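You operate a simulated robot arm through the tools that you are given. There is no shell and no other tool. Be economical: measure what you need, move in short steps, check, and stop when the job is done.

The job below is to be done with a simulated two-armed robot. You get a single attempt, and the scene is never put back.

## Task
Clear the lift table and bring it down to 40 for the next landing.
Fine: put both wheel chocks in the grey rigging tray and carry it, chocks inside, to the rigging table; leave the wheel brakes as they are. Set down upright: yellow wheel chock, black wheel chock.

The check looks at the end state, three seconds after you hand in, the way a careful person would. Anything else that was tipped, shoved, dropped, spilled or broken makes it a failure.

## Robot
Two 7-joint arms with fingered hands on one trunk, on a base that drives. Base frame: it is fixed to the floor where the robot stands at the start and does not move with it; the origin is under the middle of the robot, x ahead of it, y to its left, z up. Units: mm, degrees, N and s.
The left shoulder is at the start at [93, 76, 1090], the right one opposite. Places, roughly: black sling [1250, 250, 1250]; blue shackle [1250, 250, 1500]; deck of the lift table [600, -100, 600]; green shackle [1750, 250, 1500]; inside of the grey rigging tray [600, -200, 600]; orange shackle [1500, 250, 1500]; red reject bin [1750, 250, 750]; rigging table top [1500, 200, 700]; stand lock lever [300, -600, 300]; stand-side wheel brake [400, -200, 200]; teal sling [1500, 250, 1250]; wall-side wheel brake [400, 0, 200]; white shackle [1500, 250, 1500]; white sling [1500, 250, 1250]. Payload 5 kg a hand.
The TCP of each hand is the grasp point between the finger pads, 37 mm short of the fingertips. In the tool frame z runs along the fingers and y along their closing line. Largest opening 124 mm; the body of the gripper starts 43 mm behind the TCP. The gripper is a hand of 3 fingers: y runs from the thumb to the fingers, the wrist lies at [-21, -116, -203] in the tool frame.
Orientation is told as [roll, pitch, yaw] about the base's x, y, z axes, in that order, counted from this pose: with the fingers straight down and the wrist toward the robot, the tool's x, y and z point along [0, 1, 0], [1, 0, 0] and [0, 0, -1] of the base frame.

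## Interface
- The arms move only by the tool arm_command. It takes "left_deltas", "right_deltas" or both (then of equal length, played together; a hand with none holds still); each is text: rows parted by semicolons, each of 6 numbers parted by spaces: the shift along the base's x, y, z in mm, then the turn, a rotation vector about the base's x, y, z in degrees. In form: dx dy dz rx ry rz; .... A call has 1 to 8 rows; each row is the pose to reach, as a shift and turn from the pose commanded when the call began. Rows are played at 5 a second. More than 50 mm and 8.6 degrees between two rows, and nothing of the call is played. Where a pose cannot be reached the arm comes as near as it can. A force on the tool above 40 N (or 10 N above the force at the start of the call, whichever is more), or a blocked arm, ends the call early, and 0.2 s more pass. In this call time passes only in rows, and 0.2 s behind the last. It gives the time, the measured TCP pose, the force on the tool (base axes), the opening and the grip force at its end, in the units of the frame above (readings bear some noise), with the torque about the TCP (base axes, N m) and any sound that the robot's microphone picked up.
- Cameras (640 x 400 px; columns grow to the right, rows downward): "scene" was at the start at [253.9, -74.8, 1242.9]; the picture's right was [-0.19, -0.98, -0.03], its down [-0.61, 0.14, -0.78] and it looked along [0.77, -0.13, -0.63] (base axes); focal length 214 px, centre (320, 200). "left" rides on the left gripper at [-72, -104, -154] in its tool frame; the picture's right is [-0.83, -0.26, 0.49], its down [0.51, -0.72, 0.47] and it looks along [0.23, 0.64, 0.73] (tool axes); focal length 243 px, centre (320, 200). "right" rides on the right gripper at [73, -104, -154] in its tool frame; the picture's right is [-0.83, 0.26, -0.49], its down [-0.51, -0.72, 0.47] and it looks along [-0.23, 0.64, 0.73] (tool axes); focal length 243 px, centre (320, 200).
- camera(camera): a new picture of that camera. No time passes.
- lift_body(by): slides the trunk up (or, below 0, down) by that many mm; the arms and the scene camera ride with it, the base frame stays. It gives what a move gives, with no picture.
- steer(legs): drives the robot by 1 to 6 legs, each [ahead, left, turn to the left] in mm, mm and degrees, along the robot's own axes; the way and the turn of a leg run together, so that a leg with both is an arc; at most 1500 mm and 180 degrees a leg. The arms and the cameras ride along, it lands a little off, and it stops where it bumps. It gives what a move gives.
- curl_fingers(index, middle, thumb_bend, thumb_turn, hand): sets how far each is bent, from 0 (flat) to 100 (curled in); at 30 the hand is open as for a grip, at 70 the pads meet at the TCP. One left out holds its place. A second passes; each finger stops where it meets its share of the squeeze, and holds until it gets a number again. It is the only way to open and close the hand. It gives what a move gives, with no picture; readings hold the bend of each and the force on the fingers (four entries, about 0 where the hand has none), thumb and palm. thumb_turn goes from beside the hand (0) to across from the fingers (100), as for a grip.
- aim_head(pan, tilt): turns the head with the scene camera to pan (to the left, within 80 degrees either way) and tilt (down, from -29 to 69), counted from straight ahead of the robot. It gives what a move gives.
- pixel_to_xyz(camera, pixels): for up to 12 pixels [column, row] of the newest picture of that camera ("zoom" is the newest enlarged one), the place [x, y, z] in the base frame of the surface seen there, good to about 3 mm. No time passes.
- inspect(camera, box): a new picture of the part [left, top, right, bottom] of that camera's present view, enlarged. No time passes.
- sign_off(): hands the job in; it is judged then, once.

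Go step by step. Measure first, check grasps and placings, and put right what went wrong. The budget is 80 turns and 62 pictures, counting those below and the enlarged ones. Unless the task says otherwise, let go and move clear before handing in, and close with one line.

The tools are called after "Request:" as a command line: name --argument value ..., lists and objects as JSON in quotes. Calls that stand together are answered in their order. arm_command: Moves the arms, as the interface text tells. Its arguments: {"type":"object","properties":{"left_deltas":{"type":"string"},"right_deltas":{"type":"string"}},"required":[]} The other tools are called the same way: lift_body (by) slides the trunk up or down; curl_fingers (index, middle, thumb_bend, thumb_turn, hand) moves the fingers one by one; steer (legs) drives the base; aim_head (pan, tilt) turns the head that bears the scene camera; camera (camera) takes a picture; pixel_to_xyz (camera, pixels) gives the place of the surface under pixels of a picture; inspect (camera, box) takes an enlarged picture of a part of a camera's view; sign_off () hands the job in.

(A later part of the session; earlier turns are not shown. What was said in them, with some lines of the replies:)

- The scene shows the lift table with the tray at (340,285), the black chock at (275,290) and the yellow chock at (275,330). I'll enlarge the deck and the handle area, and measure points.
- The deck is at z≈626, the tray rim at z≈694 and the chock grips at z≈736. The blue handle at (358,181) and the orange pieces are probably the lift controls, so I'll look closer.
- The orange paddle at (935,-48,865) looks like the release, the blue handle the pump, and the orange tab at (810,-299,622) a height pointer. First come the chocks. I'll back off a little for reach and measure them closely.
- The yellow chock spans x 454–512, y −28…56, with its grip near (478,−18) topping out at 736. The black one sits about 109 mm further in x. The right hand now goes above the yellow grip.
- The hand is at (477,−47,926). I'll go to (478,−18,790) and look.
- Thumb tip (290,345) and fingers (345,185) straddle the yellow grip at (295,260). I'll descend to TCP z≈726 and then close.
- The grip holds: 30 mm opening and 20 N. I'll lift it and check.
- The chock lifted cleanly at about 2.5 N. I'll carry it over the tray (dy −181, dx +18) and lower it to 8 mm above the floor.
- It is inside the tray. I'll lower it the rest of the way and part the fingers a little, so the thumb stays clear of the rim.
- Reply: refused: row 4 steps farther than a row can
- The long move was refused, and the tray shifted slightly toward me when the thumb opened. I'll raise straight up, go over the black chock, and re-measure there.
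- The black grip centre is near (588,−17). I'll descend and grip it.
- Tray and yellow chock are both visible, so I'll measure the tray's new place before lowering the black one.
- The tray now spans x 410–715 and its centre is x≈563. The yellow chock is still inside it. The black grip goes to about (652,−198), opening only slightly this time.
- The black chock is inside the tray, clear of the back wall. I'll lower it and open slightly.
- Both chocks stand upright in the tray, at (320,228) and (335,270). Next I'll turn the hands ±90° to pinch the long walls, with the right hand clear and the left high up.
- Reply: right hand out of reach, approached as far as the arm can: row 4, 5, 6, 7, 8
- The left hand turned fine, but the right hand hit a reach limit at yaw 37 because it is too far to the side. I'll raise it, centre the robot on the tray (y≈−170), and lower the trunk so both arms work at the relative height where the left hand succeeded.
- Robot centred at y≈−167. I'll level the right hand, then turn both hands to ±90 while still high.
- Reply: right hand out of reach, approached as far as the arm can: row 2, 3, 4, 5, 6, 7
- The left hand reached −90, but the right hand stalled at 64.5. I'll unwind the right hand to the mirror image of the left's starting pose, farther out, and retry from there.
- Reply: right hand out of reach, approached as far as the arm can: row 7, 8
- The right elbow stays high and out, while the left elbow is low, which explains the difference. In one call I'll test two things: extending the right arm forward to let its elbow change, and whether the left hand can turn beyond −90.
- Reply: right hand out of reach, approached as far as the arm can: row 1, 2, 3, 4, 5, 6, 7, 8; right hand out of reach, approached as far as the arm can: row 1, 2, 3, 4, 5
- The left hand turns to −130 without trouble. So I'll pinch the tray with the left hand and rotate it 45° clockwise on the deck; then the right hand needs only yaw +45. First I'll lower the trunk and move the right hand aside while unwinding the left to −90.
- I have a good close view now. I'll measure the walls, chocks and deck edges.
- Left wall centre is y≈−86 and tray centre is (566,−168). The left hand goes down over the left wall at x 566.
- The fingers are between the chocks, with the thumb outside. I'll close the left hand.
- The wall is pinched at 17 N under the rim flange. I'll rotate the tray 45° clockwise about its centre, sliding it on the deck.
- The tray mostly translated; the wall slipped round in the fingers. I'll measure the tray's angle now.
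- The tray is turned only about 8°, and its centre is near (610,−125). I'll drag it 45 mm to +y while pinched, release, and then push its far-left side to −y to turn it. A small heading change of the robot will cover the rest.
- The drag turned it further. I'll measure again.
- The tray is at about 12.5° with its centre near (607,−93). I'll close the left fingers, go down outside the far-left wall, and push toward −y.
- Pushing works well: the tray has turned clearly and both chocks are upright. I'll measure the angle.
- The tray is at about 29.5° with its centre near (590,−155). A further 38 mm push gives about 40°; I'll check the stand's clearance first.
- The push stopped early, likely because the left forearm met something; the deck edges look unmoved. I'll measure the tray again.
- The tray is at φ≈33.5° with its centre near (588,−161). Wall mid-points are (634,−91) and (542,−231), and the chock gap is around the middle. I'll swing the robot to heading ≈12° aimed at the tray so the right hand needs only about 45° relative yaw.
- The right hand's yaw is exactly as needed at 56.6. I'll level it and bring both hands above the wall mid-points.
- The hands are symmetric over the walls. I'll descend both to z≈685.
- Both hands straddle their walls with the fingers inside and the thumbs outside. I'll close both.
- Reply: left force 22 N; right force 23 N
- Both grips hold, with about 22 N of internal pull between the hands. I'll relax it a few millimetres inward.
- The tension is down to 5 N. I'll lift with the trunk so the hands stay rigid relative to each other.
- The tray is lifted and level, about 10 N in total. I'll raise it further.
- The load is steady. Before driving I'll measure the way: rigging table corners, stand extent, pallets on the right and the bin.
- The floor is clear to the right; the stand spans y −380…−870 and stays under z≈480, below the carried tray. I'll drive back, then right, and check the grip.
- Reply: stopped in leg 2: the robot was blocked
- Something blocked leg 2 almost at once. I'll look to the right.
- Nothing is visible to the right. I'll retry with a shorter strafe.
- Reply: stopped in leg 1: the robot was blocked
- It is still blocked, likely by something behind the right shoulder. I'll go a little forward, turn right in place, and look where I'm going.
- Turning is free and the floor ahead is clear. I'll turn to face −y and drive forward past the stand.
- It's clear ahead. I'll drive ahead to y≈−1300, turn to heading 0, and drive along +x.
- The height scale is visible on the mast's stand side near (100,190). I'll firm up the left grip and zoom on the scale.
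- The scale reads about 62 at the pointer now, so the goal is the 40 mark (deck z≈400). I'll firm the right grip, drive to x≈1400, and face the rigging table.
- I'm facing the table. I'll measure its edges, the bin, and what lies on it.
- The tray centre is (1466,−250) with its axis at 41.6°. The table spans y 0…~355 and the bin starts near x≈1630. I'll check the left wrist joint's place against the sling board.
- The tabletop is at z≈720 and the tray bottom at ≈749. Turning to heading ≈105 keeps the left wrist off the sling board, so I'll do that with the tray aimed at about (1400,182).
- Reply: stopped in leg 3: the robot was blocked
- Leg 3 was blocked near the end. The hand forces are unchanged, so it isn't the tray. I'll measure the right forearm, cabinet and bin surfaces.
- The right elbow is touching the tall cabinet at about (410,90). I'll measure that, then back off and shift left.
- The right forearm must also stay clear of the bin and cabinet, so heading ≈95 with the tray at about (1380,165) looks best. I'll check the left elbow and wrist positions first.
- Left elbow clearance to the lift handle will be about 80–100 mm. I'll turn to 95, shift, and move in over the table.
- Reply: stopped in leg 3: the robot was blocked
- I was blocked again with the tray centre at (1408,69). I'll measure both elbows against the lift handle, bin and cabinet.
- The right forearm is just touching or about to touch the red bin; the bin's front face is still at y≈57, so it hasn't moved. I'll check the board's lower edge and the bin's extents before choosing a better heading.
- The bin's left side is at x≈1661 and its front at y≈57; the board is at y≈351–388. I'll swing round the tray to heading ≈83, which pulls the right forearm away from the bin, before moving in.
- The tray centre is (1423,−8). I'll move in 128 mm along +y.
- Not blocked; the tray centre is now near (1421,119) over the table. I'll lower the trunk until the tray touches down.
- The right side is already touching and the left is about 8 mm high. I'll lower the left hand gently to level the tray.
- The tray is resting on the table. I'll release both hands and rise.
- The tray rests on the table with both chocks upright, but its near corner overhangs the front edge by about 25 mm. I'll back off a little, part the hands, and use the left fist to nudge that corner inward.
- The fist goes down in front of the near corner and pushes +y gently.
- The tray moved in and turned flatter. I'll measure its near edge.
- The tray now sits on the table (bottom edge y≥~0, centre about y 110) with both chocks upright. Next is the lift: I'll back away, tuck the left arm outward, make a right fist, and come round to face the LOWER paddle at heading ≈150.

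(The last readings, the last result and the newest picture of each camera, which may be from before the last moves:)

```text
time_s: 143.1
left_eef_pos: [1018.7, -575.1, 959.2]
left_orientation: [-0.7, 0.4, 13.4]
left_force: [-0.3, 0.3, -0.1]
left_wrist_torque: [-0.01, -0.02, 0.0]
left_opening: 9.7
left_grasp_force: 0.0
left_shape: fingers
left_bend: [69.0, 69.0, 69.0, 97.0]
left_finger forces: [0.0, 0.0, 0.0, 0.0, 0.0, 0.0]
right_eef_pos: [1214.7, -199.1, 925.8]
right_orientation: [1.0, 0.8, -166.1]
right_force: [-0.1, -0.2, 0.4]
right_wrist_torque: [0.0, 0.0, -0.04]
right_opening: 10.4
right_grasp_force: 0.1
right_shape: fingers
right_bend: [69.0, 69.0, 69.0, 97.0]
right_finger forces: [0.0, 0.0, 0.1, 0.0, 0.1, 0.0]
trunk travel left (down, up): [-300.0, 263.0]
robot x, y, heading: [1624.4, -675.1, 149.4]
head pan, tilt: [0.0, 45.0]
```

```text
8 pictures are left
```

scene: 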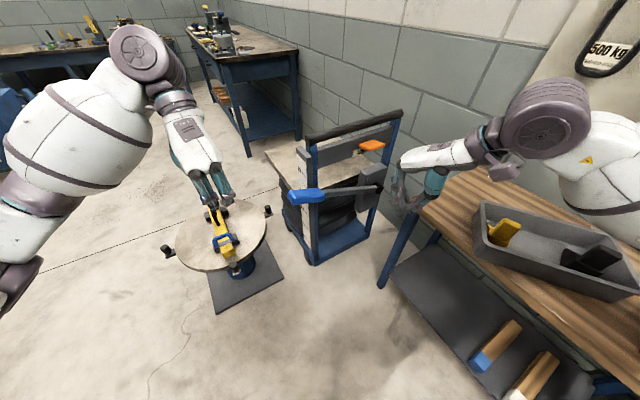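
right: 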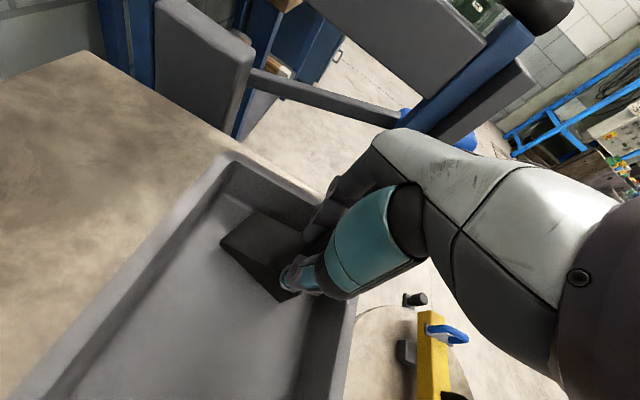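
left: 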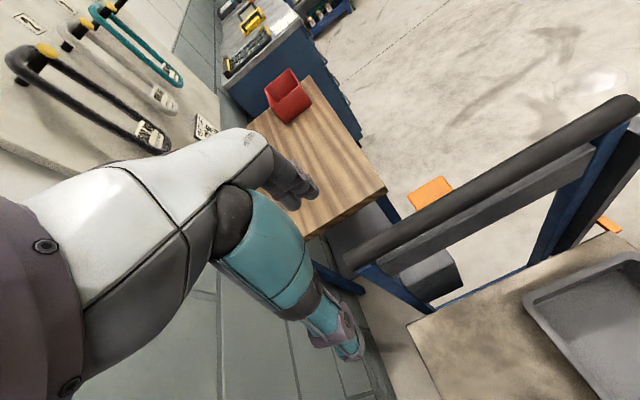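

The paddle is at (371,146), and driving ahead about 300 mm puts the right fist over it. I'll measure the paddle and deck, and advance.

Request:
pixel_to_xyz --camera "scene" --pixels '[[365, 147], [377, 144], [371, 150], [371, 143], [285, 158], [275, 150], [480, 248], [500, 262], [490, 240], [598, 292], [302, 196], [318, 196]]'

Request:
steer --legs '[[290, 0, 0]]'

Request:
camera --camera "scene"

```text
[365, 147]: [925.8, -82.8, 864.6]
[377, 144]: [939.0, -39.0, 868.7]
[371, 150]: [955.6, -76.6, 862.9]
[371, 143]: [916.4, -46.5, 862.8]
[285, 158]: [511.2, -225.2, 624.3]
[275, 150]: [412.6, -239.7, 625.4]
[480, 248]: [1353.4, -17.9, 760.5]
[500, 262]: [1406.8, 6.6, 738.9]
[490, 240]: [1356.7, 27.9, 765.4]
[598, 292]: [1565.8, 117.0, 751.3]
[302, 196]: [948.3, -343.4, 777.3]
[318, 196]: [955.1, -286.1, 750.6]
```

```text
time_s: 145.1
left_eef_pos: [777.0, -430.2, 959.8]
left_orientation: [-0.6, 0.4, 13.5]
left_force: [-0.5, 0.5, 0.5]
left_wrist_torque: [0.0, -0.04, 0.0]
left_opening: 9.6
left_grasp_force: 0.1
left_shape: fingers
left_bend: [69.0, 69.0, 69.0, 97.0]
left_finger forces: [0.1, 0.0, 0.0, 0.0, 0.0, 0.0]
right_eef_pos: [973.7, -55.8, 926.4]
right_orientation: [0.8, 0.8, -166.2]
right_force: [0.7, 0.2, -1.1]
right_wrist_torque: [-0.05, -0.02, -0.01]
right_opening: 10.2
right_grasp_force: 0.0
right_shape: fingers
right_bend: [69.0, 69.0, 69.0, 97.0]
right_finger forces: [0.0, 0.0, 0.0, 0.0, 0.1, 0.0]
trunk travel left (down, up): [-300.0, 263.0]
robot x, y, heading: [1388.3, -535.0, 149.3]
head pan, tilt: [0.0, 45.0]
```

```text
7 pictures are left
```

scene: 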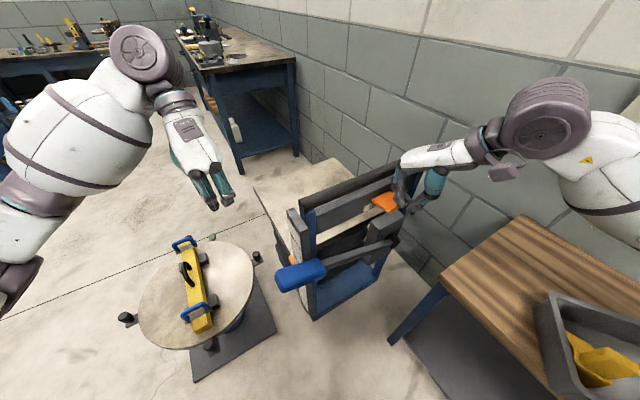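

The fist is near the paddle at (385,203). I'll make one short trial press at about (942,−60), then release and see how far the deck dropped.

Request:
arm_command --right_deltas "-32 -4 0 0 0 0; -32 -4 -20 0 0 0; -32 -4 -32 0 0 0; -32 -4 -42 0 0 0; -32 -4 -46 0 0 0; -32 -4 -20 0 0 0; -32 -4 0 0 0 0"

Request:
camera --camera "scene"

Request:
pixel_to_xyz --camera "scene" --pixels '[[270, 190], [280, 210], [300, 175], [385, 200], [265, 200]]'

```text
time_s: 146.7
left_eef_pos: [777.5, -432.7, 959.7]
left_orientation: [-0.7, 0.3, 13.5]
left_force: [-0.5, 0.2, 0.0]
left_wrist_torque: [0.01, -0.02, -0.02]
left_opening: 9.9
left_grasp_force: 0.2
left_shape: fingers
left_bend: [69.0, 69.0, 69.0, 97.0]
left_finger forces: [0.0, 0.0, 0.0, 0.0, 0.0, 0.1]
right_eef_pos: [941.8, -60.8, 924.5]
right_orientation: [0.9, 0.9, -166.1]
right_force: [-0.3, -0.9, -0.2]
right_wrist_torque: [-0.01, 0.02, 0.01]
right_opening: 9.5
right_grasp_force: 0.1
right_shape: fingers
right_bend: [69.0, 69.0, 69.0, 97.0]
right_finger forces: [0.0, 0.1, 0.0, 0.0, 0.0, 0.1]
trunk travel left (down, up): [-300.0, 263.0]
robot x, y, heading: [1378.7, -533.1, 149.2]
head pan, tilt: [0.0, 45.0]
```

```text
6 pictures are left
```

scene: 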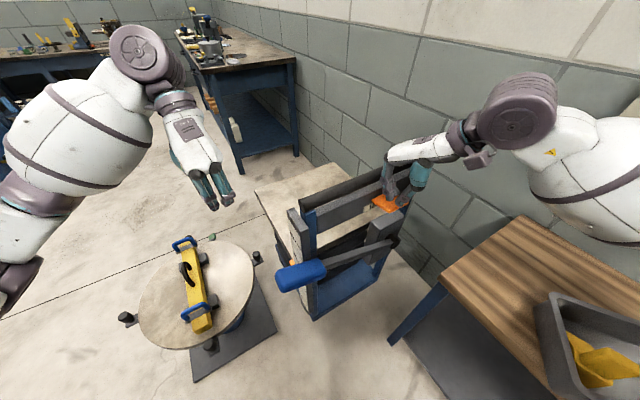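

```text
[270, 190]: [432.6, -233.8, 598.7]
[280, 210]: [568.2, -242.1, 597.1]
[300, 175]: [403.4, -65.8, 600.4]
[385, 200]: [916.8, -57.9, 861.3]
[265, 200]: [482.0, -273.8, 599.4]
```

A short press works: the deck fell from 625 to 599. I'll press longer, about 1.2 s, and measure again to get the speed.

Request:
arm_command --right_deltas "0 0 -42 0 0 0; 0 0 -46 0 0 0; 0 0 -46 0 0 0; 0 0 -46 0 0 0; 0 0 -46 0 0 0; 0 0 -46 0 0 0; 0 0 -20 0 0 0; 0 0 0 0 0 0"

Request:
camera --camera "scene"

Request:
pixel_to_xyz --camera "scene" --pixels '[[270, 195], [282, 215], [300, 178], [265, 205], [310, 175]]'

```text
time_s: 148.4
left_eef_pos: [777.1, -432.3, 959.5]
left_orientation: [-0.7, 0.2, 13.5]
left_force: [0.0, -0.6, 0.3]
left_wrist_torque: [0.03, -0.02, -0.01]
left_opening: 9.7
left_grasp_force: 0.2
left_shape: fingers
left_bend: [69.0, 69.0, 69.0, 97.0]
left_finger forces: [0.0, 0.1, 0.0, 0.0, 0.0, 0.0]
right_eef_pos: [943.0, -59.7, 924.1]
right_orientation: [0.9, 1.1, -166.1]
right_force: [0.4, 0.2, 0.0]
right_wrist_torque: [0.01, 0.03, 0.0]
right_opening: 9.4
right_grasp_force: 0.0
right_shape: fingers
right_bend: [69.0, 69.0, 69.0, 97.0]
right_finger forces: [0.0, 0.0, 0.1, 0.0, 0.1, 0.1]
trunk travel left (down, up): [-300.0, 263.0]
robot x, y, heading: [1385.1, -532.4, 149.3]
head pan, tilt: [0.0, 45.0]
```

```text
5 pictures are left
```

scene: 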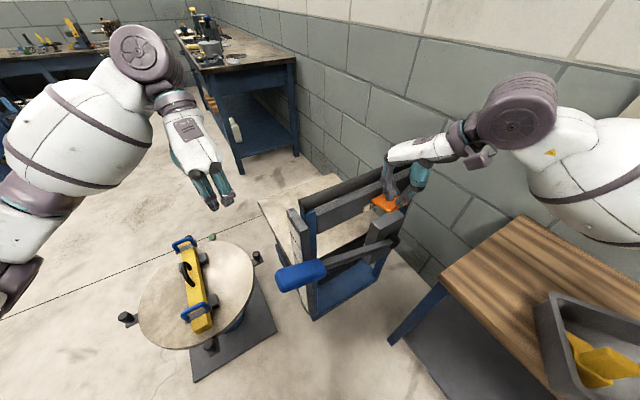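

```text
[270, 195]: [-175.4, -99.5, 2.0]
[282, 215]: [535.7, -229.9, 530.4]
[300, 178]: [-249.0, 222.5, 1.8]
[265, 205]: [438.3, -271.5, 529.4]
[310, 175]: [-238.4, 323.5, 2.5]
```

The deck is now at 530, so a full pulse gives 69 mm, about 14 mm per held row. I'll do one more full pulse plus one a row shorter, expecting about 405.

Request:
arm_command --right_deltas "0 0 -42 0 0 0; 0 0 -46 0 0 0; 0 0 -46 0 0 0; 0 0 -46 0 0 0; 0 0 -46 0 0 0; 0 0 -46 0 0 0; 0 0 -20 0 0 0; 0 0 0 0 0 0"

Request:
arm_command --right_deltas "0 0 -42 0 0 0; 0 0 -46 0 0 0; 0 0 -46 0 0 0; 0 0 -46 0 0 0; 0 0 -46 0 0 0; 0 0 -20 0 0 0; 0 0 0 0 0 0"

Request:
camera --camera "scene"

Request:
pixel_to_xyz --camera "scene" --pixels '[[282, 235], [282, 225], [270, 220], [275, 230], [290, 215], [280, 245], [355, 215], [285, 228]]'

```text
time_s: 150.2
left_eef_pos: [776.4, -432.2, 959.0]
left_orientation: [-0.8, 0.3, 13.4]
left_force: [0.1, -1.2, -0.7]
left_wrist_torque: [0.01, -0.03, -0.02]
left_opening: 9.7
left_grasp_force: 0.1
left_shape: fingers
left_bend: [69.0, 69.0, 69.0, 97.0]
left_finger forces: [0.1, 0.0, 0.0, 0.1, 0.1, 0.0]
right_eef_pos: [942.8, -59.4, 926.3]
right_orientation: [0.8, 1.0, -166.1]
right_force: [0.0, 0.2, 0.3]
right_wrist_torque: [0.01, 0.04, 0.01]
right_opening: 9.5
right_grasp_force: 0.0
right_shape: fingers
right_bend: [69.0, 69.0, 69.0, 97.0]
right_finger forces: [0.0, 0.0, 0.0, 0.0, 0.0, 0.0]
trunk travel left (down, up): [-300.0, 263.0]
robot x, y, heading: [1384.1, -529.8, 149.4]
head pan, tilt: [0.0, 45.0]
```

```text
time_s: 151.8
left_eef_pos: [776.7, -431.8, 959.3]
left_orientation: [-0.6, 0.3, 13.5]
left_force: [1.0, -0.8, 0.1]
left_wrist_torque: [0.03, -0.05, 0.0]
left_opening: 9.9
left_grasp_force: 0.0
left_shape: fingers
left_bend: [69.0, 69.0, 69.0, 97.0]
left_finger forces: [0.0, 0.0, 0.0, 0.0, 0.1, 0.1]
right_eef_pos: [941.5, -59.3, 925.6]
right_orientation: [0.9, 0.9, -166.1]
right_force: [-0.1, 0.5, 1.2]
right_wrist_torque: [0.02, 0.0, 0.0]
right_opening: 9.6
right_grasp_force: 0.0
right_shape: fingers
right_bend: [69.0, 69.0, 69.0, 97.0]
right_finger forces: [0.0, 0.1, 0.0, 0.1, 0.1, 0.1]
trunk travel left (down, up): [-300.0, 263.0]
robot x, y, heading: [1381.4, -534.9, 149.2]
head pan, tilt: [0.0, 45.0]
```

```text
4 pictures are left
```

scene: 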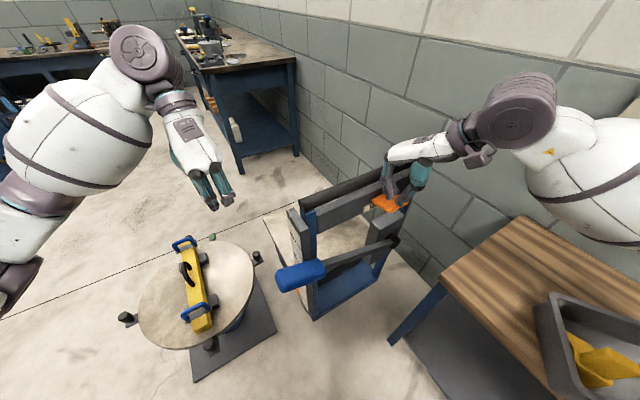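

```text
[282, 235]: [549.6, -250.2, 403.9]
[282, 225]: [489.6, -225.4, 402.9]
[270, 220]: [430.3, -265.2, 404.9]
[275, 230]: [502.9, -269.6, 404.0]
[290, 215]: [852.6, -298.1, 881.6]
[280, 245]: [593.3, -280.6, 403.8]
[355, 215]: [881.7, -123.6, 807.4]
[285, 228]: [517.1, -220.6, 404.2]
```

The deck is at z≈404. I'll back off so the scale face is visible and read the pointer.

Request:
steer --legs '[[-290, 60, 0]]'

Request:
inspect --camera "scene" --box '[270, 150, 390, 270]'

```text
time_s: 153.9
left_eef_pos: [998.1, -628.5, 959.0]
left_orientation: [-0.7, 0.2, 13.1]
left_force: [-0.2, 0.1, 0.3]
left_wrist_torque: [-0.02, 0.01, -0.03]
left_opening: 9.7
left_grasp_force: 0.0
left_shape: fingers
left_bend: [69.0, 69.0, 69.0, 97.0]
left_finger forces: [0.0, 0.0, 0.0, 0.0, 0.0, 0.0]
right_eef_pos: [1165.8, -256.9, 926.1]
right_orientation: [0.9, 0.8, -166.7]
right_force: [-0.3, 0.1, 0.1]
right_wrist_torque: [-0.04, -0.01, 0.02]
right_opening: 9.7
right_grasp_force: 0.1
right_shape: fingers
right_bend: [69.0, 69.0, 69.0, 97.0]
right_finger forces: [0.0, 0.0, 0.1, 0.1, 0.0, 0.0]
trunk travel left (down, up): [-300.0, 263.0]
robot x, y, heading: [1607.0, -730.9, 149.1]
head pan, tilt: [0.0, 45.0]
```

```text
3.33 times, centred on (330, 210) of scene
```

zoom: 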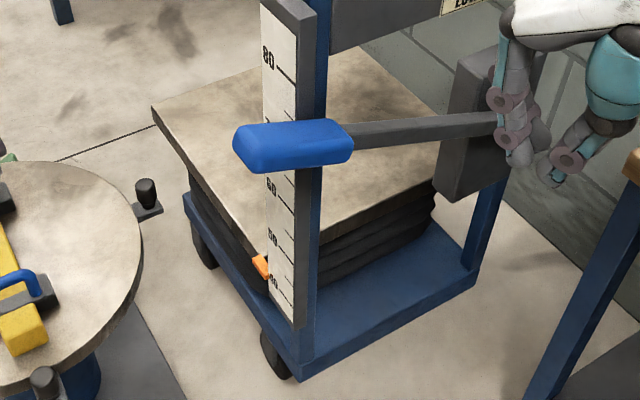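

The pointer at (262,265) is close to the 40 mark. I'll compare heights of the ticks and pointer numerically.

Request:
pixel_to_xyz --camera "zoom" --pixels '[[287, 76], [285, 72], [285, 205], [284, 250], [285, 296], [280, 291], [258, 260], [264, 270], [266, 262], [220, 210], [245, 225]]'

Request:
inspect --camera "scene" --box '[310, 195, 335, 250]'

```text
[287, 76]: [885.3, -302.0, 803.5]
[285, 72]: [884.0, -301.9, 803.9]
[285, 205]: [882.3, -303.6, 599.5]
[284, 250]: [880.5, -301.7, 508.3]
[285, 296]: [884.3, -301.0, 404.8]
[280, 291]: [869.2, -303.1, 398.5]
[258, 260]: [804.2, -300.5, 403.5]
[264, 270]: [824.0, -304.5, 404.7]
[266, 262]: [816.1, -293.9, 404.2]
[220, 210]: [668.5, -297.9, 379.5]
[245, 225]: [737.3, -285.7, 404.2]
```

```text
7.27 times, centred on (322, 222) of scene
```

zoom: 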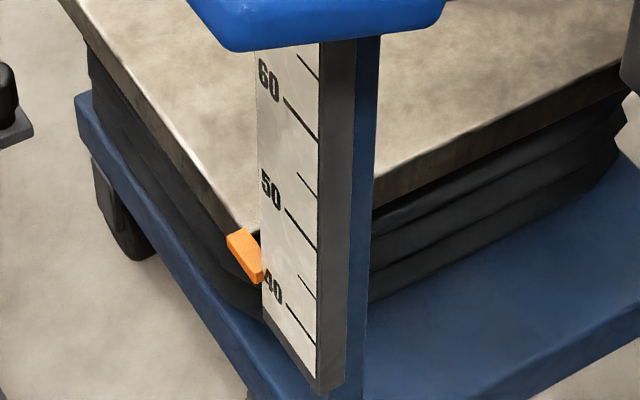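

The pointer looks essentially at 40. I'll check precise tick and pointer heights in the tighter zoom.

Request:
pixel_to_xyz --camera "zoom" --pixels '[[290, 305], [302, 323], [312, 338], [290, 212], [302, 230], [312, 244], [240, 240], [250, 258], [258, 272], [240, 255], [252, 275], [235, 235]]'

```text
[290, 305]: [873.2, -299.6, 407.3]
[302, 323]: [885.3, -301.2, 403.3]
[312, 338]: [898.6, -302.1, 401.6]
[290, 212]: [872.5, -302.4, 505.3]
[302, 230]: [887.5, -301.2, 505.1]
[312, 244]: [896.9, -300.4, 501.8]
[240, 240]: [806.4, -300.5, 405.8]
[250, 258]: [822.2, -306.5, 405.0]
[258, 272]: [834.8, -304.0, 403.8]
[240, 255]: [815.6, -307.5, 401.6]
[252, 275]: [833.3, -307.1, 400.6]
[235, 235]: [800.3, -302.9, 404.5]
```

The pointer (z≈401–405) matches the 40 tick (z≈402–407), so the deck is at 40. I'll take a last look at the tray on the table.

Request:
aim_head --pan -45 --tilt 40

Request:
camera --camera "scene"

```text
time_s: 155.0
left_eef_pos: [1000.9, -629.0, 958.9]
left_orientation: [-0.8, 0.3, 12.9]
left_force: [-0.8, 0.0, 0.3]
left_wrist_torque: [-0.03, 0.0, -0.02]
left_opening: 9.7
left_grasp_force: 0.1
left_shape: fingers
left_bend: [69.0, 69.0, 69.0, 97.0]
left_finger forces: [0.0, 0.0, 0.1, 0.0, 0.0, 0.0]
right_eef_pos: [1166.8, -257.1, 926.9]
right_orientation: [0.9, 0.8, -166.8]
right_force: [0.3, -1.3, 0.2]
right_wrist_torque: [0.01, -0.03, 0.0]
right_opening: 9.5
right_grasp_force: 0.1
right_shape: fingers
right_bend: [69.0, 69.0, 69.0, 97.0]
right_finger forces: [0.0, 0.0, 0.0, 0.1, 0.1, 0.0]
trunk travel left (down, up): [-300.0, 263.0]
robot x, y, heading: [1605.9, -733.4, 148.8]
head pan, tilt: [-45.0, 40.0]
```

```text
1 pictures are left
5 turns are left
```

scene: 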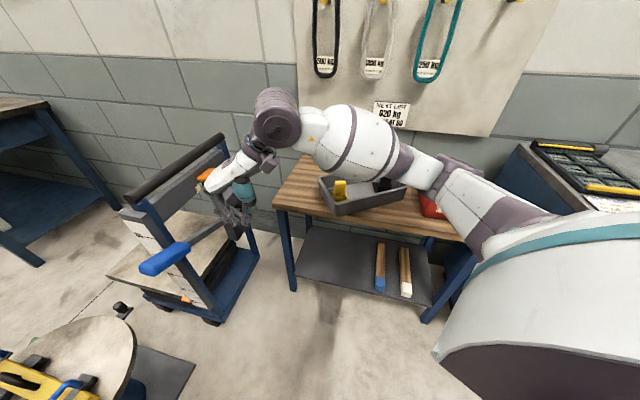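

The tray stands on the rigging table at (360,195) with the chocks upright inside. The bin and slings are undisturbed, the lift pointer is at 40, and the hands are clear, so I'm handing in.

Request:
sign_off

```text
The job is handed in.
```

Both wheel chocks are upright in the grey tray on the rigging table, and the lift table is cleared and lowered to 40. I left the wheel brakes alone. One corner of the tray's rim overhangs the table's front edge by about 20 mm. The sign on the wall says the next lift needs the table at 60; I went by your 40.
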